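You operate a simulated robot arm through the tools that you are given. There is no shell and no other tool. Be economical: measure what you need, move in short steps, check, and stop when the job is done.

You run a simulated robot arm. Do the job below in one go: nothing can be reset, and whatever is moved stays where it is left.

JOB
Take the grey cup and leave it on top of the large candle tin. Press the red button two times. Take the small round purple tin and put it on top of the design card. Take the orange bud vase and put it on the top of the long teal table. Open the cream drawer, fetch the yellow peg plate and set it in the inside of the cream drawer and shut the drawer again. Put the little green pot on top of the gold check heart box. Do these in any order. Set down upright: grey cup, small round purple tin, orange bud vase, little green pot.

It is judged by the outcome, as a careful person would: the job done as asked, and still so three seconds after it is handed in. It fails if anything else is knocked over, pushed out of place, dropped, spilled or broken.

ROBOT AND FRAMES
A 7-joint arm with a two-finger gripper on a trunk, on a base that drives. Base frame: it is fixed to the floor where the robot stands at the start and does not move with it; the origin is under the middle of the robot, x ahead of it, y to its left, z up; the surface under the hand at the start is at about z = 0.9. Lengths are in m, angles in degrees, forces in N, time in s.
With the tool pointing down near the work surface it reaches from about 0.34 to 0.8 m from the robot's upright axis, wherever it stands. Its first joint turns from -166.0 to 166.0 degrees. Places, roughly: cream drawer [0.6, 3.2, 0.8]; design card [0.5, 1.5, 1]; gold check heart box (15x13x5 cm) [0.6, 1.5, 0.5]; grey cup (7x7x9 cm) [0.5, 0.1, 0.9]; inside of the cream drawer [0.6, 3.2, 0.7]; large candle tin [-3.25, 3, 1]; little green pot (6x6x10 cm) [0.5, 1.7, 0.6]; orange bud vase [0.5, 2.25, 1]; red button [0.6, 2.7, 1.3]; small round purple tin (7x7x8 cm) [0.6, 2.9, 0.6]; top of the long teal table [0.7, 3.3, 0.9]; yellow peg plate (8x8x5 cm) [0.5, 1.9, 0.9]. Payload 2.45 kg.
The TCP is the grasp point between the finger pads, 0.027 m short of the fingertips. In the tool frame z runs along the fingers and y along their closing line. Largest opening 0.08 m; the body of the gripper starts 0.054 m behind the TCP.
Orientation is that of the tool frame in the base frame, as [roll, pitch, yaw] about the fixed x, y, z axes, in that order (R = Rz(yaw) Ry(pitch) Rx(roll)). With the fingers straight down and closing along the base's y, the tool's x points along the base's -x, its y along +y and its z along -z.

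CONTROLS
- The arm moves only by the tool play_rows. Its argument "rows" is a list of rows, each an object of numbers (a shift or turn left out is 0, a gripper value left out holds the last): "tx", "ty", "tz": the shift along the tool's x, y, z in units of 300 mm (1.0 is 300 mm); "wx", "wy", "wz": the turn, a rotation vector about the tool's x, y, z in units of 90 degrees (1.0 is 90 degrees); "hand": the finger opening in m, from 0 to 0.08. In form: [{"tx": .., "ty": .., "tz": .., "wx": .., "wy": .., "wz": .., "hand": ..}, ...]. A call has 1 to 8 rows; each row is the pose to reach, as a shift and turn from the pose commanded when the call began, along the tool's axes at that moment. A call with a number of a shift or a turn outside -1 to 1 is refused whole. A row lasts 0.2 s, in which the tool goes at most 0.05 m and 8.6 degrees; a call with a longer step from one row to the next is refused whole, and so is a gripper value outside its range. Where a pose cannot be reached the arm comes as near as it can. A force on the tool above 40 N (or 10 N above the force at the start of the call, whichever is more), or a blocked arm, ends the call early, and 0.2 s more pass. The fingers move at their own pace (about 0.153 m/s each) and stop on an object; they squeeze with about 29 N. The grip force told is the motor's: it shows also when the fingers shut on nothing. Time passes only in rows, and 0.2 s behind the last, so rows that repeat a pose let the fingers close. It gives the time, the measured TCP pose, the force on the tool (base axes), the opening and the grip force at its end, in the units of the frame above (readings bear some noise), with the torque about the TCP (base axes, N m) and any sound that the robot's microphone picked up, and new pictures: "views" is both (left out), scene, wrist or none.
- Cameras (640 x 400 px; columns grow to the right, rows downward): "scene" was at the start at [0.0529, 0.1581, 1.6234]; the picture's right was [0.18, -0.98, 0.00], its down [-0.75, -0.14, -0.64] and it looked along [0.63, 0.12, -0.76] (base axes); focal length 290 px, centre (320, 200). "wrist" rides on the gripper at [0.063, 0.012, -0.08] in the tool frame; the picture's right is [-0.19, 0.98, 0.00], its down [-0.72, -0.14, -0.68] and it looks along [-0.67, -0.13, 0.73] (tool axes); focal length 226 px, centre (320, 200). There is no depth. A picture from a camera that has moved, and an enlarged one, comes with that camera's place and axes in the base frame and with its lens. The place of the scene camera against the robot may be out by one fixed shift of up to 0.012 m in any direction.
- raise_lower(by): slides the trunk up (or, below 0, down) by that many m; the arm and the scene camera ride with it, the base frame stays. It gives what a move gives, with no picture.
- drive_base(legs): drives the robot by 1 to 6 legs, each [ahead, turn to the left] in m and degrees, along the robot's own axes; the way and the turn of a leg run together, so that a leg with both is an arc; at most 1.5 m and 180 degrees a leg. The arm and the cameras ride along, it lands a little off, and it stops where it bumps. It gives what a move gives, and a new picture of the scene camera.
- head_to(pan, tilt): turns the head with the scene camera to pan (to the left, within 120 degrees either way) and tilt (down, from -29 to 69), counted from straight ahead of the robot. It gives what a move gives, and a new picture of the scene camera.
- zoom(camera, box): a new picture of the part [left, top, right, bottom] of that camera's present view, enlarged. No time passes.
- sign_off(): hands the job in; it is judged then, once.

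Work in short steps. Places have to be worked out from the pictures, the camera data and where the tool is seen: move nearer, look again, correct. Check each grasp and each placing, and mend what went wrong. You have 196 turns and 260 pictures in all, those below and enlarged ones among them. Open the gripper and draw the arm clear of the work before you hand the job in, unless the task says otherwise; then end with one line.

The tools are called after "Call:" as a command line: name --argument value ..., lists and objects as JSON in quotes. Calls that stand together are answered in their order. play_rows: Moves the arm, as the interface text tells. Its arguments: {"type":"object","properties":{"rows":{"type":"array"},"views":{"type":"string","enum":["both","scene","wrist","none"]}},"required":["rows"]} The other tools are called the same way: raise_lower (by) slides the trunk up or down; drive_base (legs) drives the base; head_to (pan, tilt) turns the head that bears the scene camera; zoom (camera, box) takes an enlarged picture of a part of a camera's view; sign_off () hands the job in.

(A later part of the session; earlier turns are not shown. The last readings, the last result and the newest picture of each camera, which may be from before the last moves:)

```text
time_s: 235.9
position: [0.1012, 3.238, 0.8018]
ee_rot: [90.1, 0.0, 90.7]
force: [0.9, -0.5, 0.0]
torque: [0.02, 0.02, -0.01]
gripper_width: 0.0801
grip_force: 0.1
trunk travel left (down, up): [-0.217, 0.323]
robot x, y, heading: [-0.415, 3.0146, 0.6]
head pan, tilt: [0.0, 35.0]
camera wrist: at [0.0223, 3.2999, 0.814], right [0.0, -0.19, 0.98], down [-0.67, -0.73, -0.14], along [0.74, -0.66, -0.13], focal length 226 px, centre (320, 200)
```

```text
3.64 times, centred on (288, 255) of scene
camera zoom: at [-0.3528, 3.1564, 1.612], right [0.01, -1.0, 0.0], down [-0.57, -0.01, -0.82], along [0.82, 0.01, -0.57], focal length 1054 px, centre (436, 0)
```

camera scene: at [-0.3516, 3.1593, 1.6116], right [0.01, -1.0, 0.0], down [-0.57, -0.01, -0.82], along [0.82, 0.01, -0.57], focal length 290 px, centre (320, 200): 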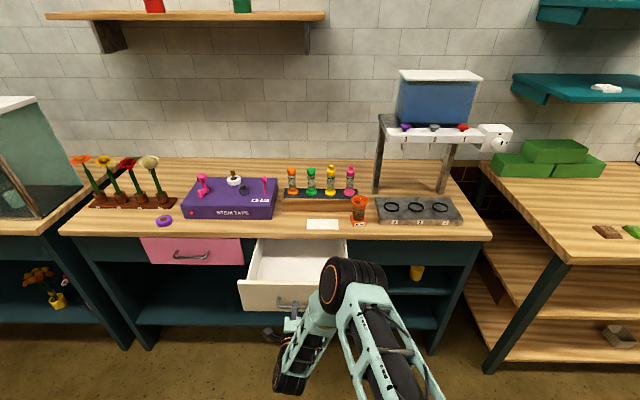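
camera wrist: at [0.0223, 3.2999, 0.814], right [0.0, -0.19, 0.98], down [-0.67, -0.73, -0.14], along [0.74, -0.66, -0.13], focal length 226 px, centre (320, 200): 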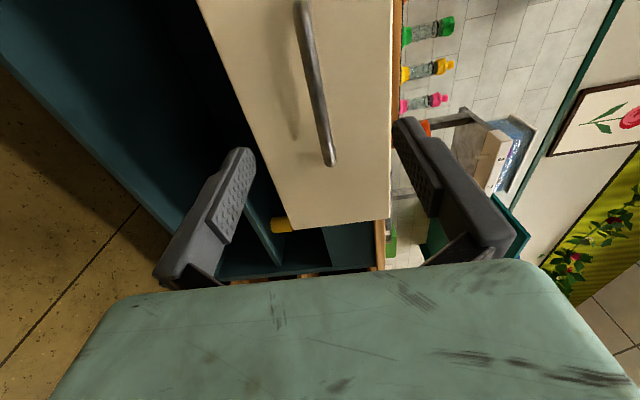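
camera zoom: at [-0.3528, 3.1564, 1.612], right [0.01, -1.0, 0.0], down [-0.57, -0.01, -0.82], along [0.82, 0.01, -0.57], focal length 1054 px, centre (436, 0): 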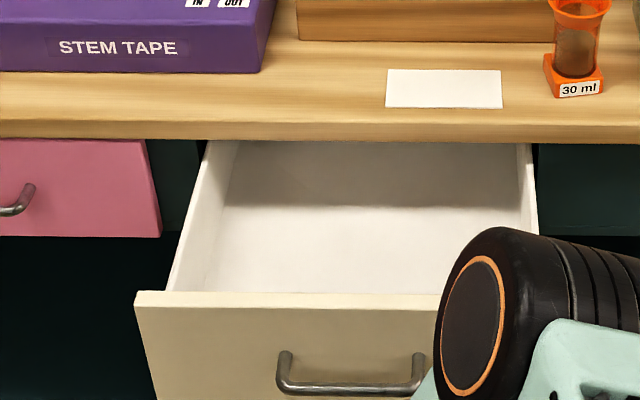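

Drawer is open, empty and steady. I back off and re-orient the tool to point down (120° combined turn), rising.

Call:
drive_base --legs '[[-0.08, 0]]'

Call:
play_rows --rows '[{"ty": 0.06, "wx": 0.054, "wy": 0.054, "wz": -0.054}, {"ty": 0.12, "wx": 0.108, "wy": 0.108, "wz": -0.108}, {"ty": 0.18, "wx": 0.162, "wy": 0.162, "wz": -0.162}, {"ty": 0.24, "wx": 0.216, "wy": 0.216, "wz": -0.216}, {"ty": 0.3, "wx": 0.27, "wy": 0.27, "wz": -0.27}, {"ty": 0.36, "wx": 0.324, "wy": 0.324, "wz": -0.324}, {"ty": 0.42, "wx": 0.385, "wy": 0.385, "wz": -0.385}, {"ty": 0.42, "wx": 0.385, "wy": 0.385, "wz": -0.385}]' --views "none"

Call:
play_rows --rows '[{"wx": 0.054, "wy": 0.054, "wz": -0.054}, {"wx": 0.108, "wy": 0.108, "wz": -0.108}, {"wx": 0.162, "wy": 0.162, "wz": -0.162}, {"wx": 0.216, "wy": 0.216, "wz": -0.216}, {"wx": 0.27, "wy": 0.27, "wz": -0.27}, {"wx": 0.324, "wy": 0.324, "wz": -0.324}, {"wx": 0.385, "wy": 0.385, "wz": -0.385}, {"wx": 0.385, "wy": 0.385, "wz": -0.385}]'

```text
time_s: 236.9
position: [0.0213, 3.2363, 0.8017]
ee_rot: [90.1, 0.0, 90.6]
force: [-0.5, -0.2, -0.4]
torque: [-0.03, -0.02, 0.0]
gripper_width: 0.0801
grip_force: 0.1
trunk travel left (down, up): [-0.217, 0.323]
robot x, y, heading: [-0.4956, 3.0095, 0.6]
head pan, tilt: [0.0, 35.0]
camera scene: at [-0.4337, 3.1552, 1.6121], right [0.01, -1.0, 0.0], down [-0.57, -0.01, -0.82], along [0.82, 0.01, -0.57], focal length 290 px, centre (320, 200)
```

scene: 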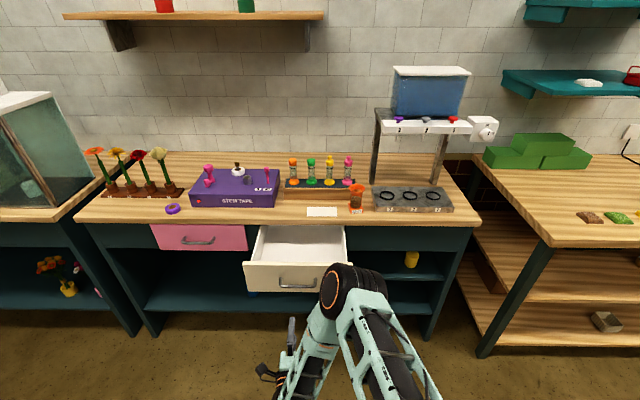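

```text
refused: row 7 steps farther than a row can; nothing moved
```

```text
refused: row 7 steps farther than a row can; nothing moved
```

Call:
play_rows --rows '[{"ty": 0.06, "wx": 0.054, "wy": 0.054, "wz": -0.054}, {"ty": 0.12, "wx": 0.108, "wy": 0.108, "wz": -0.108}, {"ty": 0.18, "wx": 0.162, "wy": 0.162, "wz": -0.162}, {"ty": 0.24, "wx": 0.216, "wy": 0.216, "wz": -0.216}, {"ty": 0.3, "wx": 0.27, "wy": 0.27, "wz": -0.27}, {"ty": 0.36, "wx": 0.324, "wy": 0.324, "wz": -0.324}, {"ty": 0.42, "wx": 0.378, "wy": 0.378, "wz": -0.378}, {"ty": 0.48, "wx": 0.43, "wy": 0.43, "wz": -0.43}]' --views "none"

Call:
play_rows --rows '[{"wx": 0.054, "wy": 0.054, "wz": -0.054}, {"wx": 0.108, "wy": 0.108, "wz": -0.108}, {"wx": 0.162, "wy": 0.162, "wz": -0.162}, {"wx": 0.216, "wy": 0.216, "wz": -0.216}, {"wx": 0.27, "wy": 0.27, "wz": -0.27}, {"wx": 0.32, "wy": 0.32, "wz": -0.32}, {"wx": 0.34, "wy": 0.34, "wz": -0.34}, {"wx": 0.34, "wy": 0.34, "wz": -0.34}]'

```text
time_s: 238.7
position: [0.0205, 3.2353, 0.9466]
ee_rot: [141.3, 18.9, 141.9]
force: [0.1, -0.3, 0.6]
torque: [0.01, -0.03, 0.01]
gripper_width: 0.0799
grip_force: 0.0
trunk travel left (down, up): [-0.217, 0.323]
robot x, y, heading: [-0.4945, 3.0094, 0.6]
head pan, tilt: [0.0, 35.0]
```

```text
time_s: 240.5
position: [0.0222, 3.2362, 0.9458]
ee_rot: [180.0, -0.2, -179.2]
force: [0.7, 0.4, -0.3]
torque: [0.02, 0.03, -0.01]
gripper_width: 0.0798
grip_force: 0.0
trunk travel left (down, up): [-0.217, 0.323]
robot x, y, heading: [-0.4954, 3.0079, 0.8]
head pan, tilt: [0.0, 35.0]
camera scene: at [-0.4334, 3.1552, 1.612], right [0.01, -1.0, 0.0], down [-0.57, -0.01, -0.82], along [0.82, 0.01, -0.57], focal length 290 px, centre (320, 200)
camera wrist: at [-0.0406, 3.2477, 1.0247], right [0.18, 0.98, 0.0], down [0.72, -0.13, 0.68], along [0.67, -0.12, -0.73], focal length 226 px, centre (320, 200)
```

scene: 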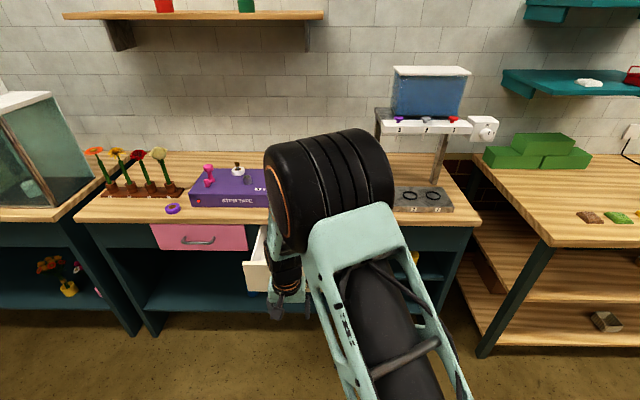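
wrist: 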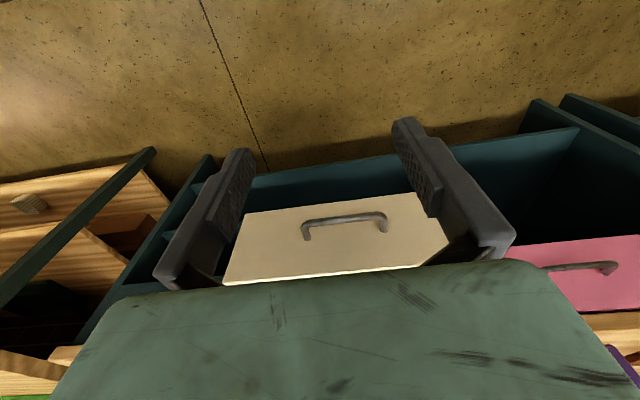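

Tool is vertical. Raise it and drive back to y≈1.86 for the peg plate.

Call:
play_rows --rows '[{"tz": -0.15}, {"tz": -0.3}, {"tz": -0.45}, {"tz": -0.6}, {"tz": -0.7}, {"tz": -0.7}]' --views "none"

Call:
drive_base --legs '[[0, -86], [1.15, 0], [0, 86], [0.15, 0]]'

Call:
play_rows --rows '[{"tz": 0}]' --views "wrist"

```text
time_s: 241.9
position: [0.0237, 3.2366, 1.1559]
ee_rot: [180.0, -0.1, -179.3]
force: [0.4, 0.2, -0.2]
torque: [0.01, 0.06, -0.01]
gripper_width: 0.08
grip_force: 0.0
trunk travel left (down, up): [-0.217, 0.323]
robot x, y, heading: [-0.4972, 3.0143, 0.5]
head pan, tilt: [0.0, 35.0]
```

```text
time_s: 256.2
position: [0.2655, 2.0805, 1.1549]
ee_rot: [179.9, -0.2, 179.0]
force: [0.8, -0.3, 0.1]
torque: [0.01, -0.01, 0.0]
gripper_width: 0.0802
grip_force: 0.1
trunk travel left (down, up): [-0.217, 0.323]
robot x, y, heading: [-0.2626, 1.8688, -0.7]
head pan, tilt: [0.0, 35.0]
camera scene: at [-0.1936, 2.0127, 1.6119], right [-0.02, -1.0, 0.0], down [-0.57, 0.01, -0.82], along [0.82, -0.01, -0.57], focal length 290 px, centre (320, 200)
```

scene: 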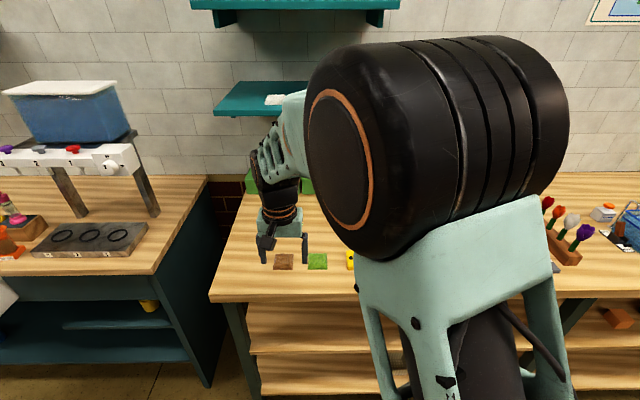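

```text
time_s: 256.6
position: [0.2653, 2.0816, 1.1547]
ee_rot: [-179.9, -0.1, 178.9]
force: [-0.2, 0.6, -0.1]
torque: [-0.01, 0.0, -0.02]
gripper_width: 0.0799
grip_force: 0.2
trunk travel left (down, up): [-0.217, 0.323]
robot x, y, heading: [-0.2643, 1.8722, -0.9]
head pan, tilt: [0.0, 35.0]
camera wrist: at [0.2023, 2.0942, 1.234], right [0.21, 0.98, 0.0], down [0.72, -0.15, 0.68], along [0.66, -0.14, -0.73], focal length 226 px, centre (320, 200)
```

wrist: 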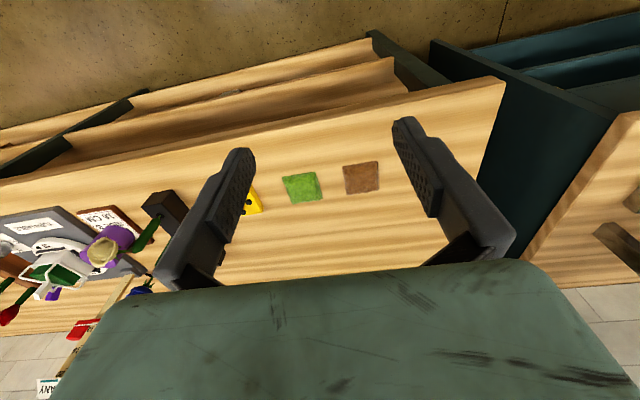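

Yellow plate is partly hidden behind the left finger. I move the tool toward it to y≈1.93, x≈0.36.

Call:
play_rows --rows '[{"tx": -0.08, "ty": -0.12}, {"tx": -0.16, "ty": -0.24}, {"tx": -0.24, "ty": -0.36}, {"tx": -0.31, "ty": -0.5}, {"tx": -0.31, "ty": -0.5}]'

```text
time_s: 257.8
position: [0.3518, 1.9293, 1.1551]
ee_rot: [-179.9, -0.2, 179.0]
force: [0.1, -0.7, -0.2]
torque: [0.01, 0.01, -0.05]
gripper_width: 0.0803
grip_force: 0.1
trunk travel left (down, up): [-0.217, 0.323]
robot x, y, heading: [-0.2624, 1.8716, -0.8]
head pan, tilt: [0.0, 35.0]
camera scene: at [-0.1945, 2.0126, 1.612], right [-0.02, -1.0, 0.0], down [-0.57, 0.01, -0.82], along [0.82, -0.01, -0.57], focal length 290 px, centre (320, 200)
camera wrist: at [0.2908, 1.942, 1.2336], right [0.21, 0.98, 0.0], down [0.72, -0.15, 0.68], along [0.66, -0.14, -0.73], focal length 226 px, centre (320, 200)
```

scene: 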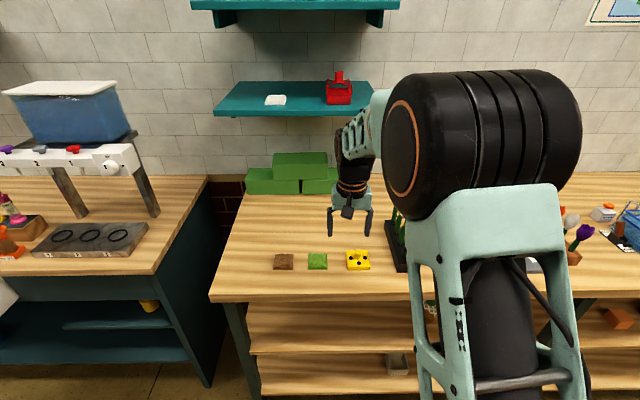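
wrist: 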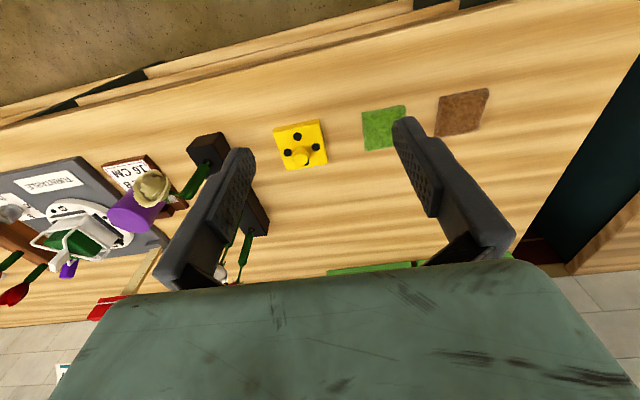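

Peg ≈[0.460, 1.877, 0.945]. Move above it at z≈1.035 with moderate opening.

Call:
play_rows --rows '[{"tx": -0.1, "ty": -0.05, "tz": 0.08, "hand": 0.06}, {"tx": -0.2, "ty": -0.1, "tz": 0.16}, {"tx": -0.3, "ty": -0.15, "tz": 0.26}, {"tx": -0.363, "ty": -0.167, "tz": 0.36}, {"tx": -0.363, "ty": -0.167, "tz": 0.4}, {"tx": -0.363, "ty": -0.167, "tz": 0.4}]'

Call:
zoom --camera "wrist" --box '[240, 60, 400, 160]'

```text
time_s: 259.2
position: [0.4607, 1.878, 1.0336]
ee_rot: [-180.0, -0.2, 179.1]
force: [0.2, -0.3, -0.4]
torque: [0.0, -0.03, 0.01]
gripper_width: 0.0598
grip_force: 0.1
trunk travel left (down, up): [-0.217, 0.323]
robot x, y, heading: [-0.2618, 1.8672, -0.8]
head pan, tilt: [0.0, 35.0]
camera scene: at [-0.1945, 2.0127, 1.612], right [-0.02, -1.0, 0.0], down [-0.57, 0.01, -0.82], along [0.82, -0.01, -0.57], focal length 290 px, centre (320, 200)
camera wrist: at [0.3998, 1.8905, 1.1129], right [0.21, 0.98, 0.0], down [0.72, -0.15, 0.68], along [0.66, -0.14, -0.73], focal length 226 px, centre (320, 200)
```

scene: 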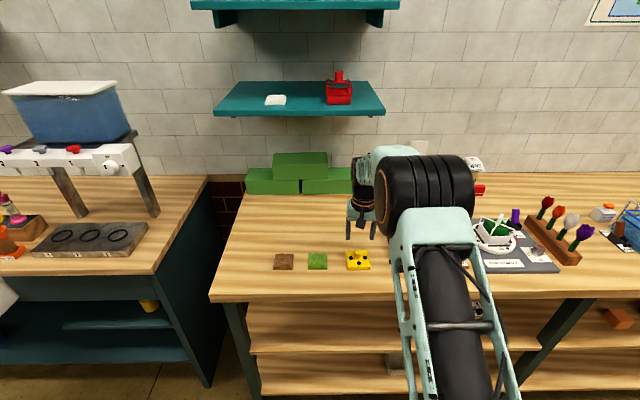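
wrist: 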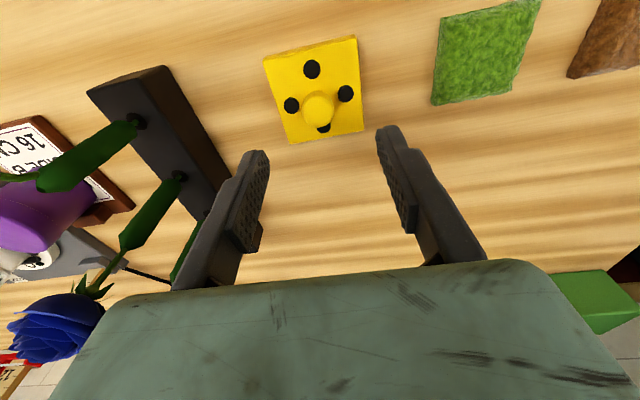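

```text
4.00 times, centred on (320, 110) of wrist
camera zoom: at [0.3998, 1.8905, 1.1129], right [0.21, 0.98, 0.0], down [0.72, -0.15, 0.68], along [0.66, -0.14, -0.73], focal length 904 px, centre (320, 560)
```

zoom: 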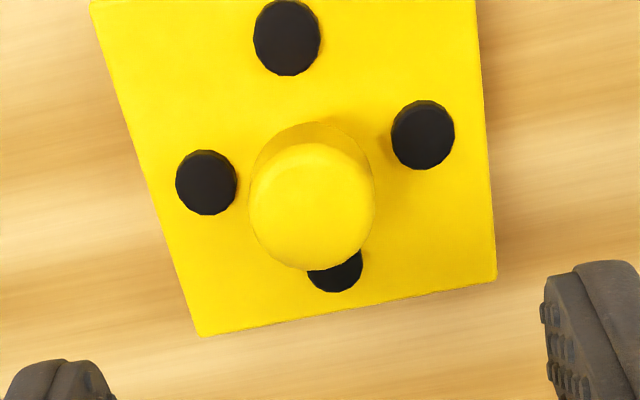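

Peg top ≈[0.463, 1.875, 0.945], 22 mm wide. Descend to TCP z≈0.955 and look.

Call:
play_rows --rows '[{"tx": -0.007, "ty": -0.01, "tz": 0.13}, {"tx": -0.007, "ty": -0.01, "tz": 0.26}, {"tx": -0.007, "ty": -0.01, "tz": 0.26}]' --views "wrist"

Call:
zoom --camera "scene" --box '[310, 210, 420, 280]'

```text
time_s: 260.0
position: [0.4646, 1.8747, 0.956]
ee_rot: [179.9, 0.0, 179.1]
force: [0.1, 0.3, 0.8]
torque: [0.02, -0.04, 0.01]
gripper_width: 0.0599
grip_force: 0.0
trunk travel left (down, up): [-0.217, 0.323]
robot x, y, heading: [-0.2624, 1.8703, -1.1]
head pan, tilt: [0.0, 35.0]
camera wrist: at [0.4019, 1.8868, 1.0346], right [0.21, 0.98, 0.0], down [0.72, -0.15, 0.68], along [0.66, -0.14, -0.73], focal length 226 px, centre (320, 200)
```

wrist: 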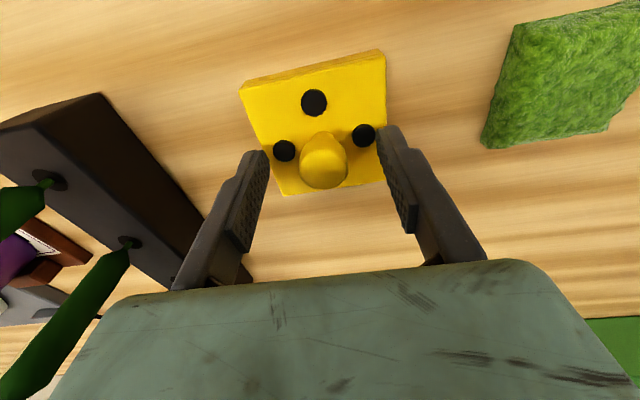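

```text
5.71 times, centred on (365, 245) of scene
camera zoom: at [-0.1944, 2.0128, 1.612], right [-0.02, -1.0, 0.0], down [-0.57, 0.01, -0.82], along [0.82, -0.01, -0.57], focal length 1656 px, centre (63, -57)
```

zoom: 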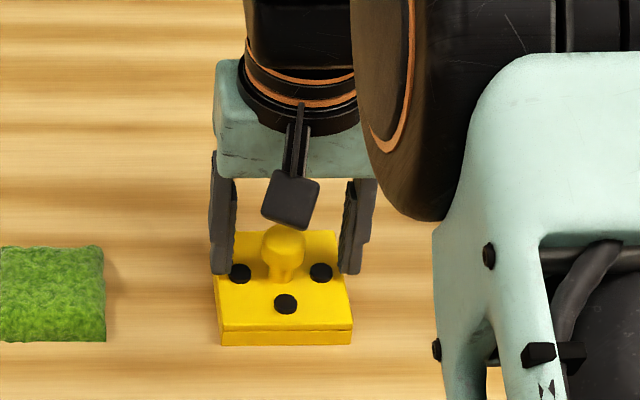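

The knob is centred between fingers. Lower 7 mm and close.

Call:
play_rows --rows '[{"tz": 0.023}, {"tz": 0.023, "hand": 0}, {"tz": 0.023, "hand": 0}, {"tz": 0.023, "hand": 0}, {"tz": 0.023, "hand": 0}]' --views "wrist"

Call:
play_rows --rows '[{"tz": -0.03}, {"tz": -0.09}, {"tz": -0.18}, {"tz": -0.28}, {"tz": -0.28}]'

```text
time_s: 261.2
position: [0.4642, 1.8732, 0.9494]
ee_rot: [179.9, -0.2, 179.1]
force: [-0.9, -0.6, 0.3]
torque: [0.02, 0.04, 0.02]
gripper_width: 0.0225
grip_force: 29.1
trunk travel left (down, up): [-0.217, 0.323]
robot x, y, heading: [-0.2625, 1.8702, -1.0]
head pan, tilt: [0.0, 35.0]
camera wrist: at [0.4019, 1.887, 1.0281], right [0.21, 0.98, 0.0], down [0.72, -0.15, 0.68], along [0.66, -0.14, -0.73], focal length 226 px, centre (320, 200)
```

wrist: 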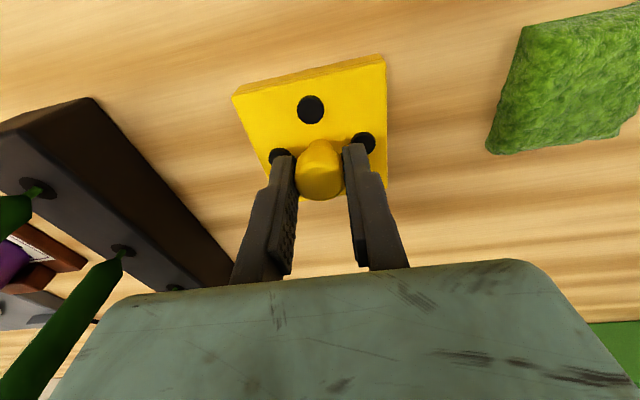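

```text
time_s: 262.4
position: [0.4652, 1.8752, 1.0333]
ee_rot: [180.0, -0.1, 179.1]
force: [-0.4, -0.6, -0.9]
torque: [-0.01, 0.01, 0.0]
gripper_width: 0.0225
grip_force: 29.2
trunk travel left (down, up): [-0.217, 0.323]
robot x, y, heading: [-0.2597, 1.8745, -1.2]
head pan, tilt: [0.0, 35.0]
camera scene: at [-0.1943, 2.0127, 1.612], right [-0.02, -1.0, 0.0], down [-0.57, 0.01, -0.82], along [0.82, -0.01, -0.57], focal length 290 px, centre (320, 200)
camera wrist: at [0.4022, 1.8874, 1.1128], right [0.21, 0.98, 0.0], down [0.72, -0.15, 0.68], along [0.66, -0.14, -0.73], focal length 226 px, centre (320, 200)
```

scene: 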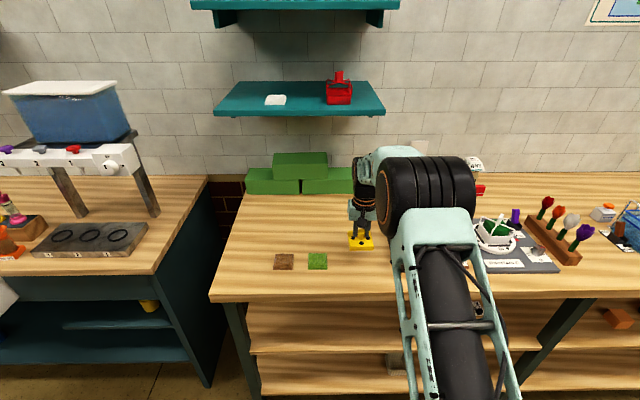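
wrist: 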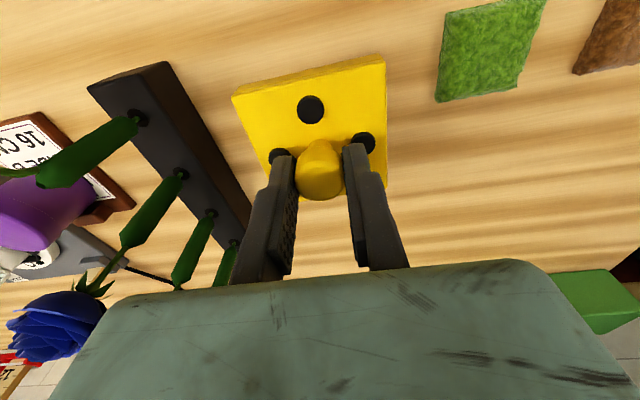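

Peg plate held (22.5 mm knob). Raise and carry to the drawer.

Call:
play_rows --rows '[{"tz": -0.13}, {"tz": -0.26}, {"tz": -0.38, "tx": 0.05}, {"tz": -0.4, "tx": 0.15}, {"tz": -0.4, "tx": 0.25}, {"tz": -0.4, "tx": 0.25}]' --views "none"

Call:
drive_base --legs '[[-0.2, 0], [0, 90], [1.32, 0], [0, -89]]'

Call:
play_rows --rows '[{"tz": 0}]' --views "wrist"

```text
time_s: 263.8
position: [0.389, 1.876, 1.1539]
ee_rot: [179.9, -0.2, 179.1]
force: [0.0, -0.3, -0.5]
torque: [-0.01, 0.02, 0.03]
gripper_width: 0.0225
grip_force: 28.8
trunk travel left (down, up): [-0.217, 0.323]
robot x, y, heading: [-0.2653, 1.8685, -1.1]
head pan, tilt: [0.0, 35.0]
```

```text
time_s: 279.4
position: [0.2213, 3.2084, 1.1546]
ee_rot: [180.0, -0.2, -180.0]
force: [1.1, 0.1, -0.6]
torque: [0.0, -0.02, -0.02]
gripper_width: 0.0226
grip_force: 29.1
trunk travel left (down, up): [-0.217, 0.323]
robot x, y, heading: [-0.43, 3.1916, -0.0]
head pan, tilt: [0.0, 35.0]
camera scene: at [-0.3646, 3.336, 1.612], right [0.0, -1.0, 0.0], down [-0.57, 0.0, -0.82], along [0.82, 0.0, -0.57], focal length 290 px, centre (320, 200)
```

scene: 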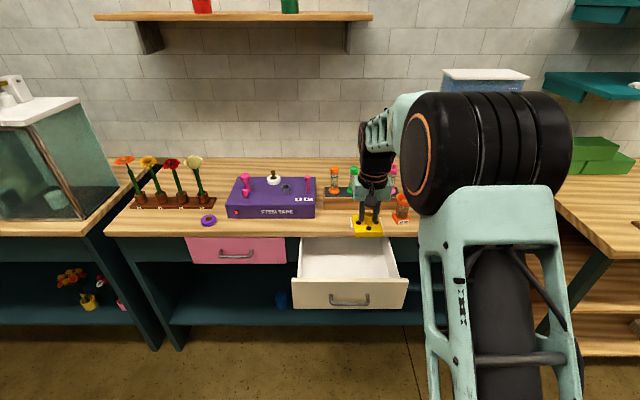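

```text
time_s: 279.8
position: [0.221, 3.2093, 1.1533]
ee_rot: [179.9, -0.3, -179.9]
force: [0.9, 0.3, -1.4]
torque: [-0.01, -0.01, -0.03]
gripper_width: 0.0226
grip_force: 28.9
trunk travel left (down, up): [-0.217, 0.323]
robot x, y, heading: [-0.4296, 3.1921, -0.1]
head pan, tilt: [0.0, 35.0]
camera wrist: at [0.1592, 3.2204, 1.2331], right [0.19, 0.98, 0.0], down [0.72, -0.14, 0.68], along [0.67, -0.13, -0.73], focal length 226 px, centre (320, 200)
```

wrist: 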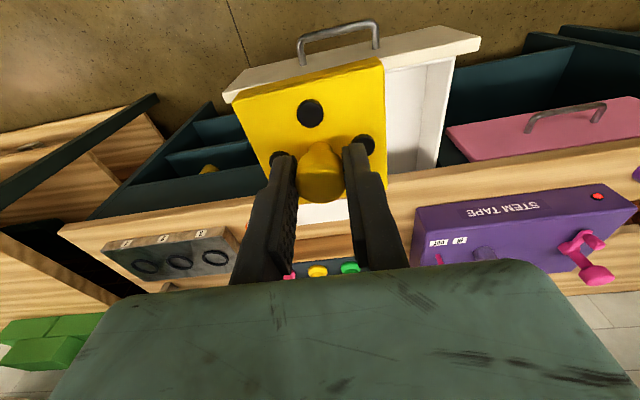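

The drawer interior is ahead. I drive 0.12 m forward at this height, then align at [0.365, 3.24].

Call:
drive_base --legs '[[0.12, 0]]'

Call:
play_rows --rows '[{"tx": -0.04, "ty": 0.05}, {"tx": -0.077, "ty": 0.1}, {"tx": -0.077, "ty": 0.1}]'

```text
time_s: 281.1
position: [0.3431, 3.2083, 1.1524]
ee_rot: [180.0, -0.2, -179.9]
force: [0.2, 0.2, -0.4]
torque: [-0.02, 0.01, 0.0]
gripper_width: 0.0224
grip_force: 28.7
trunk travel left (down, up): [-0.217, 0.323]
robot x, y, heading: [-0.3102, 3.1915, -0.1]
head pan, tilt: [0.0, 35.0]
camera scene: at [-0.2435, 3.3359, 1.6119], right [0.0, -1.0, 0.0], down [-0.57, 0.0, -0.82], along [0.82, 0.0, -0.57], focal length 290 px, centre (320, 200)
```

scene: 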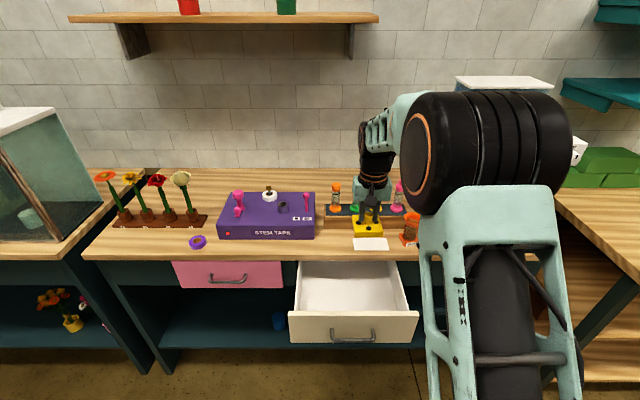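

```text
time_s: 281.9
position: [0.3647, 3.2387, 1.1535]
ee_rot: [179.9, -0.1, 180.0]
force: [0.6, -0.8, -0.9]
torque: [-0.02, -0.01, 0.02]
gripper_width: 0.0225
grip_force: 29.3
trunk travel left (down, up): [-0.217, 0.323]
robot x, y, heading: [-0.3099, 3.1931, 0.1]
head pan, tilt: [0.0, 35.0]
camera scene: at [-0.2449, 3.3359, 1.612], right [0.0, -1.0, 0.0], down [-0.57, 0.0, -0.82], along [0.82, 0.0, -0.57], focal length 290 px, centre (320, 200)
camera wrist: at [0.3021, 3.2504, 1.233], right [0.19, 0.98, 0.0], down [0.72, -0.14, 0.68], along [0.67, -0.13, -0.73], focal length 226 px, centre (320, 200)
```

scene: 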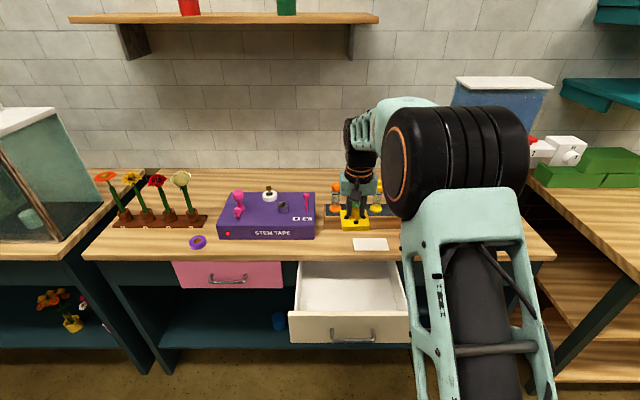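
wrist: 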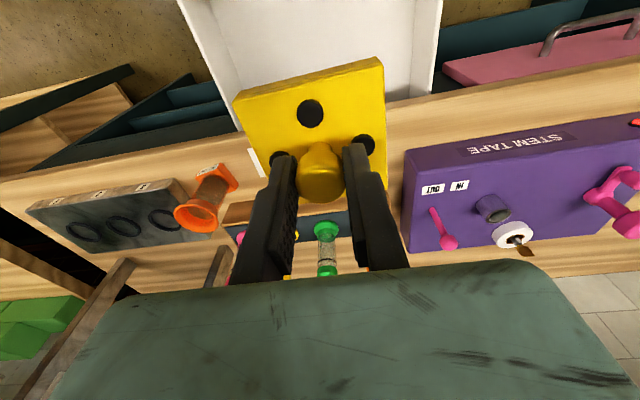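

Clear: plate will pass 3 cm in front of the table edge. Lower via arm 0.15 and trunk 0.12, then look.

Call:
play_rows --rows '[{"tz": 0.13}, {"tz": 0.26}, {"tz": 0.39}, {"tz": 0.5}, {"tz": 0.5}]' --views "none"

Call:
raise_lower --by -0.12

Call:
play_rows --rows '[{"tz": 0}]'

```text
time_s: 283.1
position: [0.3628, 3.2376, 1.0027]
ee_rot: [-179.9, -0.2, 180.0]
force: [0.3, 0.0, -0.8]
torque: [0.03, -0.02, -0.01]
gripper_width: 0.0226
grip_force: 28.8
trunk travel left (down, up): [-0.217, 0.323]
robot x, y, heading: [-0.3109, 3.1892, -0.1]
head pan, tilt: [0.0, 35.0]
```

```text
time_s: 284.6
position: [0.3644, 3.2376, 0.8832]
ee_rot: [179.9, -0.1, -180.0]
force: [0.3, -0.4, -1.5]
torque: [-0.03, -0.02, 0.02]
gripper_width: 0.0225
grip_force: 29.2
trunk travel left (down, up): [-0.097, 0.443]
robot x, y, heading: [-0.3104, 3.1929, 0.2]
head pan, tilt: [0.0, 35.0]
```

```text
time_s: 285.0
position: [0.3636, 3.2379, 0.8827]
ee_rot: [179.9, -0.1, 180.0]
force: [-0.5, 0.1, -1.0]
torque: [0.03, -0.03, -0.01]
gripper_width: 0.0226
grip_force: 29.3
trunk travel left (down, up): [-0.097, 0.443]
robot x, y, heading: [-0.3114, 3.1936, -0.1]
head pan, tilt: [0.0, 35.0]
camera scene: at [-0.2448, 3.336, 1.492], right [0.0, -1.0, 0.0], down [-0.57, 0.0, -0.82], along [0.82, 0.0, -0.57], focal length 290 px, centre (320, 200)
camera wrist: at [0.3012, 3.2505, 0.9621], right [0.19, 0.98, 0.0], down [0.72, -0.14, 0.68], along [0.67, -0.13, -0.73], focal length 226 px, centre (320, 200)
```

scene: 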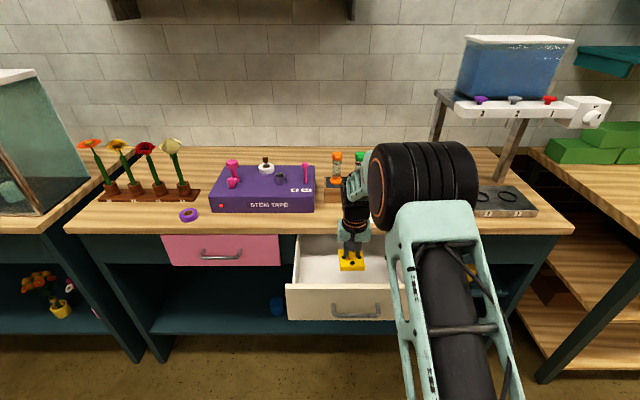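
wrist: 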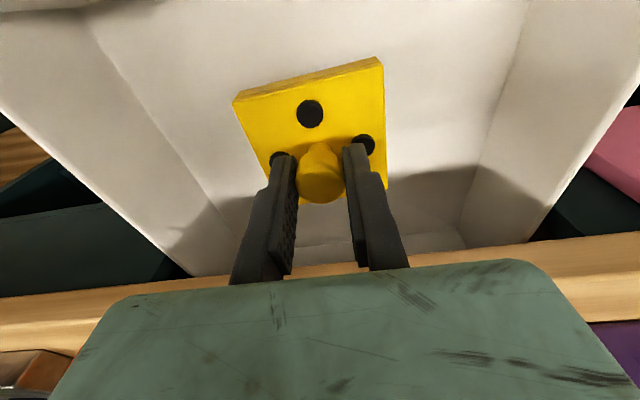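

Inside the drawer opening. Lower to z≈0.835, then slowly.

Call:
play_rows --rows '[{"tz": 0.08}, {"tz": 0.16}, {"tz": 0.16}]' --views "wrist"

Call:
play_rows --rows '[{"tz": 0.015}, {"tz": 0.03}, {"tz": 0.045}, {"tz": 0.06}, {"tz": 0.075}, {"tz": 0.09}]' --views "wrist"

```text
time_s: 285.8
position: [0.3637, 3.2389, 0.8357]
ee_rot: [-180.0, -0.1, 180.0]
force: [0.2, 0.5, -1.2]
torque: [0.0, 0.01, 0.01]
gripper_width: 0.0226
grip_force: 29.0
trunk travel left (down, up): [-0.097, 0.443]
robot x, y, heading: [-0.3131, 3.1898, 0.3]
head pan, tilt: [0.0, 35.0]
camera wrist: at [0.301, 3.251, 0.9138], right [0.19, 0.98, 0.0], down [0.72, -0.14, 0.68], along [0.67, -0.13, -0.73], focal length 226 px, centre (320, 200)
```

wrist: 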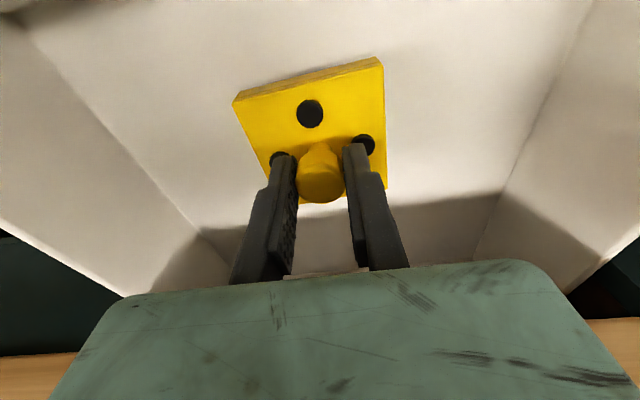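

```text
time_s: 287.2
position: [0.3635, 3.2384, 0.8083]
ee_rot: [-180.0, -0.2, -180.0]
force: [-0.3, -0.7, -1.0]
torque: [0.0, 0.02, 0.01]
gripper_width: 0.0225
grip_force: 29.4
trunk travel left (down, up): [-0.097, 0.443]
robot x, y, heading: [-0.3089, 3.1918, -0.3]
head pan, tilt: [0.0, 35.0]
camera wrist: at [0.3013, 3.2506, 0.887], right [0.19, 0.98, 0.0], down [0.72, -0.14, 0.68], along [0.67, -0.13, -0.73], focal length 226 px, centre (320, 200)
```

wrist: 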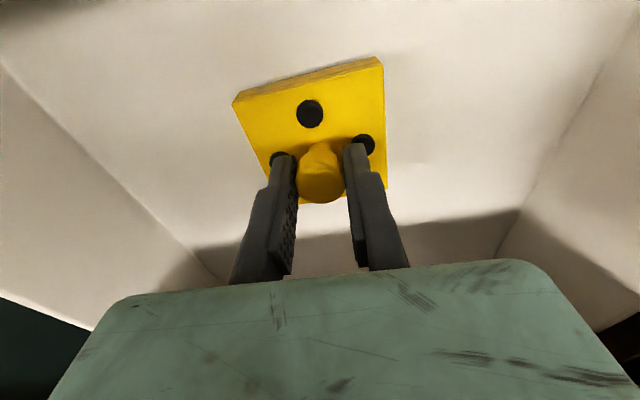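

Still above the floor. Continue down slowly.

Call:
play_rows --rows '[{"tz": 0.015}, {"tz": 0.03}, {"tz": 0.045}, {"tz": 0.06}, {"tz": 0.075}]' --views "wrist"

```text
time_s: 288.4
position: [0.3648, 3.2386, 0.7912]
ee_rot: [179.9, 0.3, -179.9]
force: [1.1, -0.1, 31.2]
torque: [0.0, -0.02, -0.01]
gripper_width: 0.0223
grip_force: 28.9
trunk travel left (down, up): [-0.097, 0.443]
robot x, y, heading: [-0.3107, 3.1907, -0.1]
head pan, tilt: [0.0, 35.0]
camera wrist: at [0.3014, 3.2506, 0.8687], right [0.19, 0.98, 0.0], down [0.71, -0.14, 0.69], along [0.67, -0.13, -0.73], focal length 226 px, centre (320, 200)
```

wrist: 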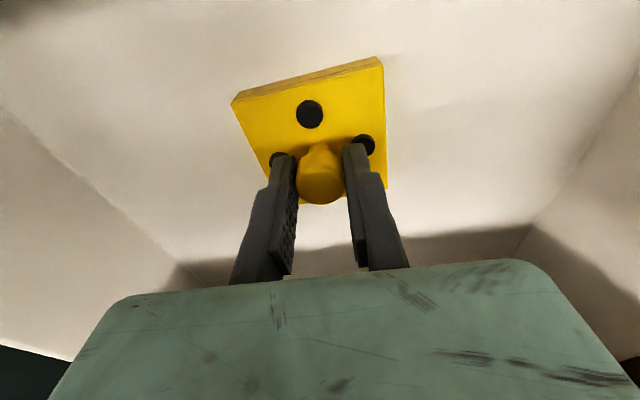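

Contact with the drawer floor. Ease up 5 mm, open, and rise clear.

Call:
play_rows --rows '[{"tz": -0.013}, {"tz": -0.013, "hand": 0.05}, {"tz": -0.013, "hand": 0.05}, {"tz": -0.013, "hand": 0.05}, {"tz": -0.12}, {"tz": -0.25}, {"tz": -0.38}, {"tz": -0.52}]' --views "none"

Call:
play_rows --rows '[{"tz": -0.13}, {"tz": -0.27}, {"tz": -0.4}, {"tz": -0.4}]'

```text
time_s: 290.2
position: [0.3634, 3.2383, 0.9428]
ee_rot: [-180.0, -0.2, -180.0]
force: [-0.1, -0.9, -0.8]
torque: [0.01, -0.01, -0.05]
gripper_width: 0.0499
grip_force: 0.1
trunk travel left (down, up): [-0.097, 0.443]
robot x, y, heading: [-0.3134, 3.1905, 0.2]
head pan, tilt: [0.0, 35.0]
```

```text
time_s: 291.2
position: [0.3638, 3.2396, 1.0618]
ee_rot: [-179.9, -0.2, 180.0]
force: [-0.4, 0.6, 0.0]
torque: [-0.04, 0.02, 0.02]
gripper_width: 0.0501
grip_force: 0.0
trunk travel left (down, up): [-0.097, 0.443]
robot x, y, heading: [-0.3114, 3.1906, -0.0]
head pan, tilt: [0.0, 35.0]
camera scene: at [-0.245, 3.336, 1.492], right [0.0, -1.0, 0.0], down [-0.57, 0.0, -0.82], along [0.82, 0.0, -0.57], focal length 290 px, centre (320, 200)
camera wrist: at [0.3006, 3.251, 1.1419], right [0.19, 0.98, 0.0], down [0.72, -0.14, 0.68], along [0.67, -0.13, -0.73], focal length 226 px, centre (320, 200)
```

scene: 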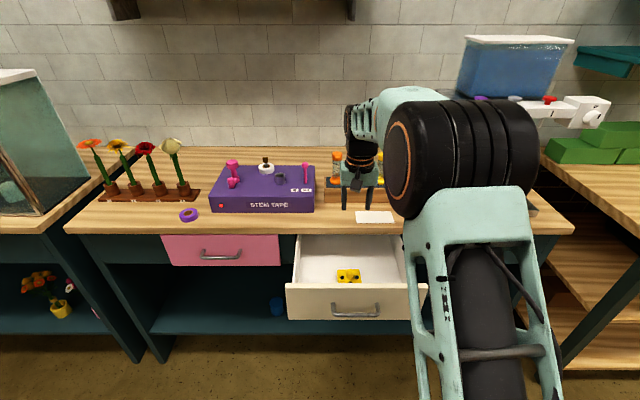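
wrist: 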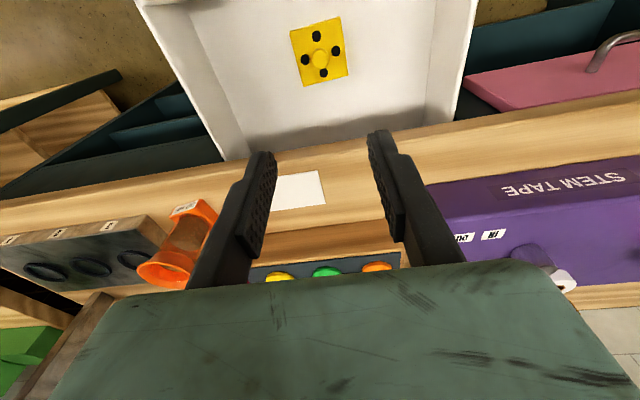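

Plate sits inside the drawer. To shut it: close fingers, drive back 0.2 m, tilt the tool 45° and push the front panel with the fingertips above the handle.

Call:
drive_base --legs '[[-0.22, 0]]'

Call:
play_rows --rows '[{"tz": 0.05, "wy": -0.09, "hand": 0}, {"tz": 0.12, "wy": -0.18}, {"tz": 0.2, "wy": -0.27}, {"tz": 0.28, "wy": -0.36}, {"tz": 0.36, "wy": -0.44}, {"tz": 0.36, "wy": -0.5}, {"tz": 0.36, "wy": -0.5}]'

```text
time_s: 292.9
position: [0.1451, 3.2368, 1.0628]
ee_rot: [180.0, -0.2, 179.7]
force: [-0.7, -0.3, 0.7]
torque: [-0.04, 0.02, 0.03]
gripper_width: 0.0499
grip_force: 0.1
trunk travel left (down, up): [-0.097, 0.443]
robot x, y, heading: [-0.5288, 3.1947, -0.1]
head pan, tilt: [0.0, 35.0]
camera scene: at [-0.4645, 3.3362, 1.492], right [0.0, -1.0, 0.0], down [-0.57, 0.0, -0.82], along [0.82, 0.0, -0.57], focal length 290 px, centre (320, 200)
```

scene: 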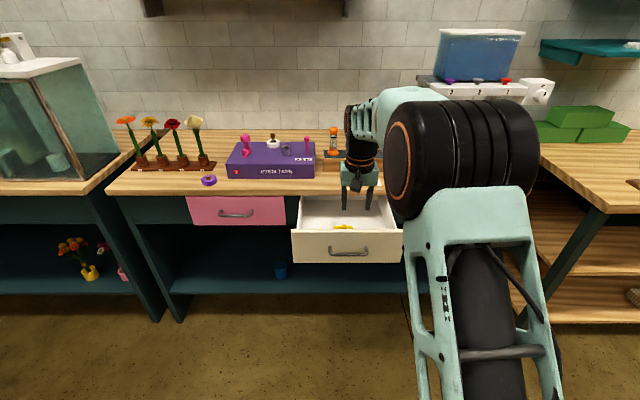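

```text
time_s: 294.4
position: [0.1441, 3.2385, 0.9534]
ee_rot: [180.0, 44.9, 179.7]
force: [0.7, -0.5, 0.0]
torque: [0.0, -0.02, 0.0]
gripper_width: 0.0001
grip_force: 28.5
trunk travel left (down, up): [-0.097, 0.443]
robot x, y, heading: [-0.5319, 3.1883, -0.1]
head pan, tilt: [0.0, 35.0]
camera scene: at [-0.4644, 3.3362, 1.492], right [0.0, -1.0, 0.0], down [-0.57, 0.0, -0.82], along [0.82, 0.0, -0.57], focal length 290 px, centre (320, 200)
camera wrist: at [0.043, 3.2497, 0.9652], right [0.14, 0.98, 0.14], down [0.03, -0.14, 0.99], along [0.99, -0.14, -0.05], focal length 226 px, centre (320, 200)
```

scene: 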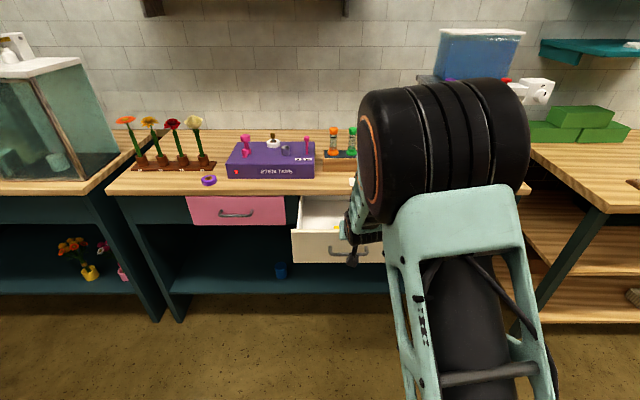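
wrist: 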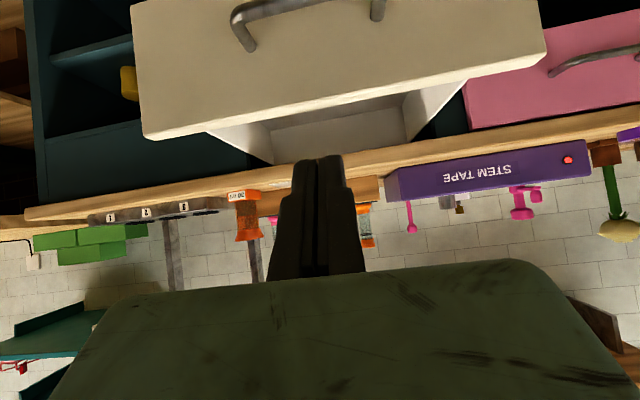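

Panel top edge at z≈0.87, handle at ≈0.80. I bring the fingertips to z≈0.845 just before the panel.

Call:
play_rows --rows '[{"tx": 0.05, "tz": 0.12}, {"tx": 0.101, "tz": 0.24}, {"tx": 0.101, "tz": 0.318}, {"tx": 0.101, "tz": 0.318}]' --views "wrist"

```text
time_s: 295.4
position: [0.1904, 3.2362, 0.8654]
ee_rot: [179.9, 44.7, 179.9]
force: [0.7, -0.6, 0.5]
torque: [0.0, 0.0, -0.02]
gripper_width: 0.0001
grip_force: 28.4
trunk travel left (down, up): [-0.097, 0.443]
robot x, y, heading: [-0.5291, 3.195, 0.0]
head pan, tilt: [0.0, 35.0]
camera wrist: at [0.0896, 3.2494, 0.8764], right [0.14, 0.98, 0.14], down [0.03, -0.14, 0.99], along [0.99, -0.14, -0.05], focal length 226 px, centre (320, 200)
```

wrist: 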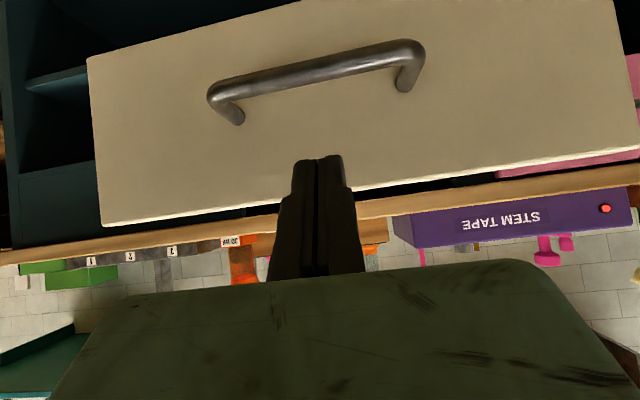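

Tips are in front of the panel, above the handle. I push by driving the base forward 0.15 m.

Call:
drive_base --legs '[[0.15, 0]]'

Call:
play_rows --rows '[{"tz": 0}]' --views "wrist"

```text
time_s: 296.8
position: [0.3388, 3.2375, 0.8653]
ee_rot: [-180.0, 44.8, 179.8]
force: [0.9, -0.3, -0.3]
torque: [0.0, -0.05, -0.04]
gripper_width: 0.0
grip_force: 29.8
trunk travel left (down, up): [-0.097, 0.443]
robot x, y, heading: [-0.3826, 3.1918, -0.0]
head pan, tilt: [0.0, 35.0]
camera scene: at [-0.3145, 3.3358, 1.492], right [0.0, -1.0, 0.0], down [-0.57, 0.0, -0.82], along [0.82, 0.0, -0.57], focal length 290 px, centre (320, 200)
```

scene: 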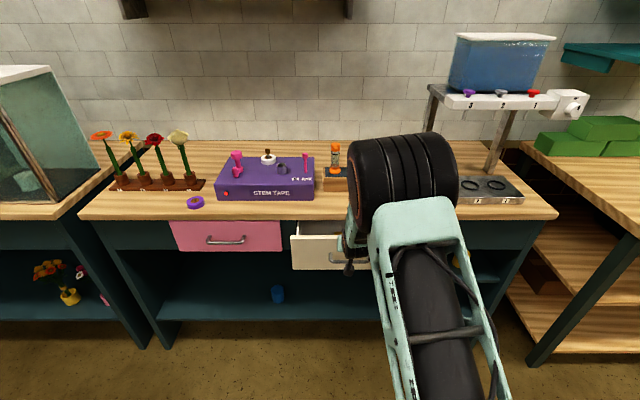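

```text
time_s: 297.2
position: [0.3393, 3.2364, 0.8653]
ee_rot: [-180.0, 44.8, 179.9]
force: [0.4, 0.5, -0.4]
torque: [-0.04, -0.02, 0.05]
gripper_width: 0.0001
grip_force: 30.0
trunk travel left (down, up): [-0.097, 0.443]
robot x, y, heading: [-0.3801, 3.1943, -0.3]
head pan, tilt: [0.0, 35.0]
camera wrist: at [0.2389, 3.2495, 0.8766], right [0.14, 0.98, 0.14], down [0.03, -0.14, 0.99], along [0.99, -0.13, -0.05], focal length 226 px, centre (320, 200)
```

wrist: 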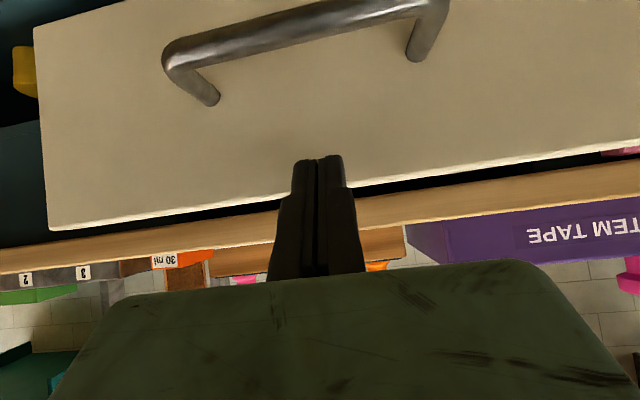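

Drawer closing well. I push the remaining ~8 cm with the arm.

Call:
play_rows --rows '[{"tx": -0.047, "tz": 0.047}, {"tx": -0.094, "tz": 0.094}, {"tx": -0.141, "tz": 0.141}, {"tx": -0.182, "tz": 0.182}, {"tx": -0.2, "tz": 0.2}, {"tx": -0.212, "tz": 0.212}]'

```text
time_s: 298.6
position: [0.4281, 3.2373, 0.8642]
ee_rot: [-180.0, 44.8, 179.7]
force: [0.2, 0.0, -0.2]
torque: [0.0, 0.03, 0.01]
gripper_width: 0.0001
grip_force: 29.7
trunk travel left (down, up): [-0.097, 0.443]
robot x, y, heading: [-0.378, 3.1964, 0.1]
head pan, tilt: [0.0, 35.0]
camera scene: at [-0.3146, 3.3358, 1.492], right [0.0, -1.0, 0.0], down [-0.57, 0.0, -0.82], along [0.82, 0.0, -0.57], focal length 290 px, centre (320, 200)
camera wrist: at [0.3289, 3.2497, 0.8759], right [0.14, 0.98, 0.14], down [0.03, -0.14, 0.99], along [0.99, -0.13, -0.05], focal length 226 px, centre (320, 200)
```

scene: 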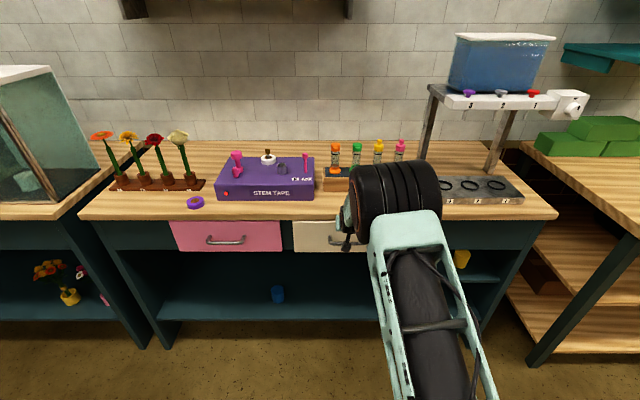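
wrist: 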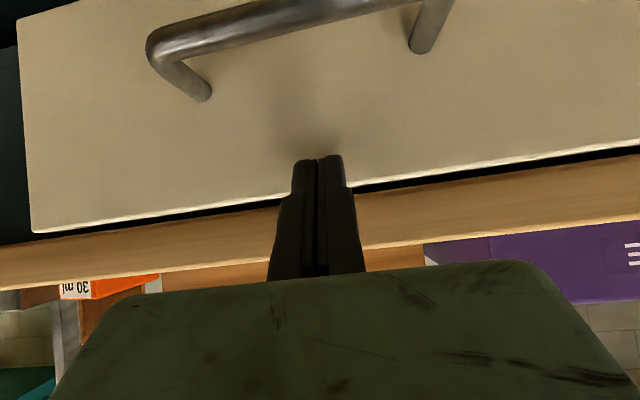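

Almost; no resistance yet. Push on in 4 mm steps until it stops.

Call:
play_rows --rows '[{"tx": -0.01, "tz": 0.01}, {"tx": -0.02, "tz": 0.02}, {"tx": -0.03, "tz": 0.03}, {"tx": -0.04, "tz": 0.04}]' --views "wrist"

```text
time_s: 299.4
position: [0.4327, 3.2367, 0.8642]
ee_rot: [-180.0, 44.3, 179.9]
force: [-28.6, -0.7, 15.7]
torque: [-0.01, -0.14, -0.02]
gripper_width: 0.0061
grip_force: 29.6
trunk travel left (down, up): [-0.097, 0.443]
robot x, y, heading: [-0.3802, 3.1908, -0.0]
head pan, tilt: [0.0, 35.0]
stopped in row 3: the force on the tool passed its limit at 46 N (the readings are from after the stop); the commanded pose is now the measured one
camera wrist: at [0.333, 3.2497, 0.8757], right [0.14, 0.98, 0.13], down [0.04, -0.14, 0.99], along [0.99, -0.13, -0.06], focal length 226 px, centre (320, 200)
```

wrist: 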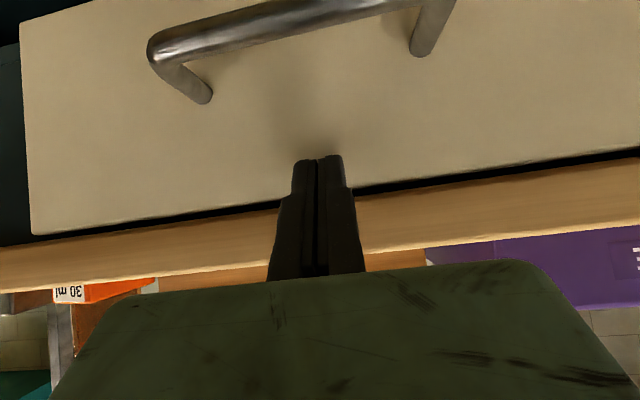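

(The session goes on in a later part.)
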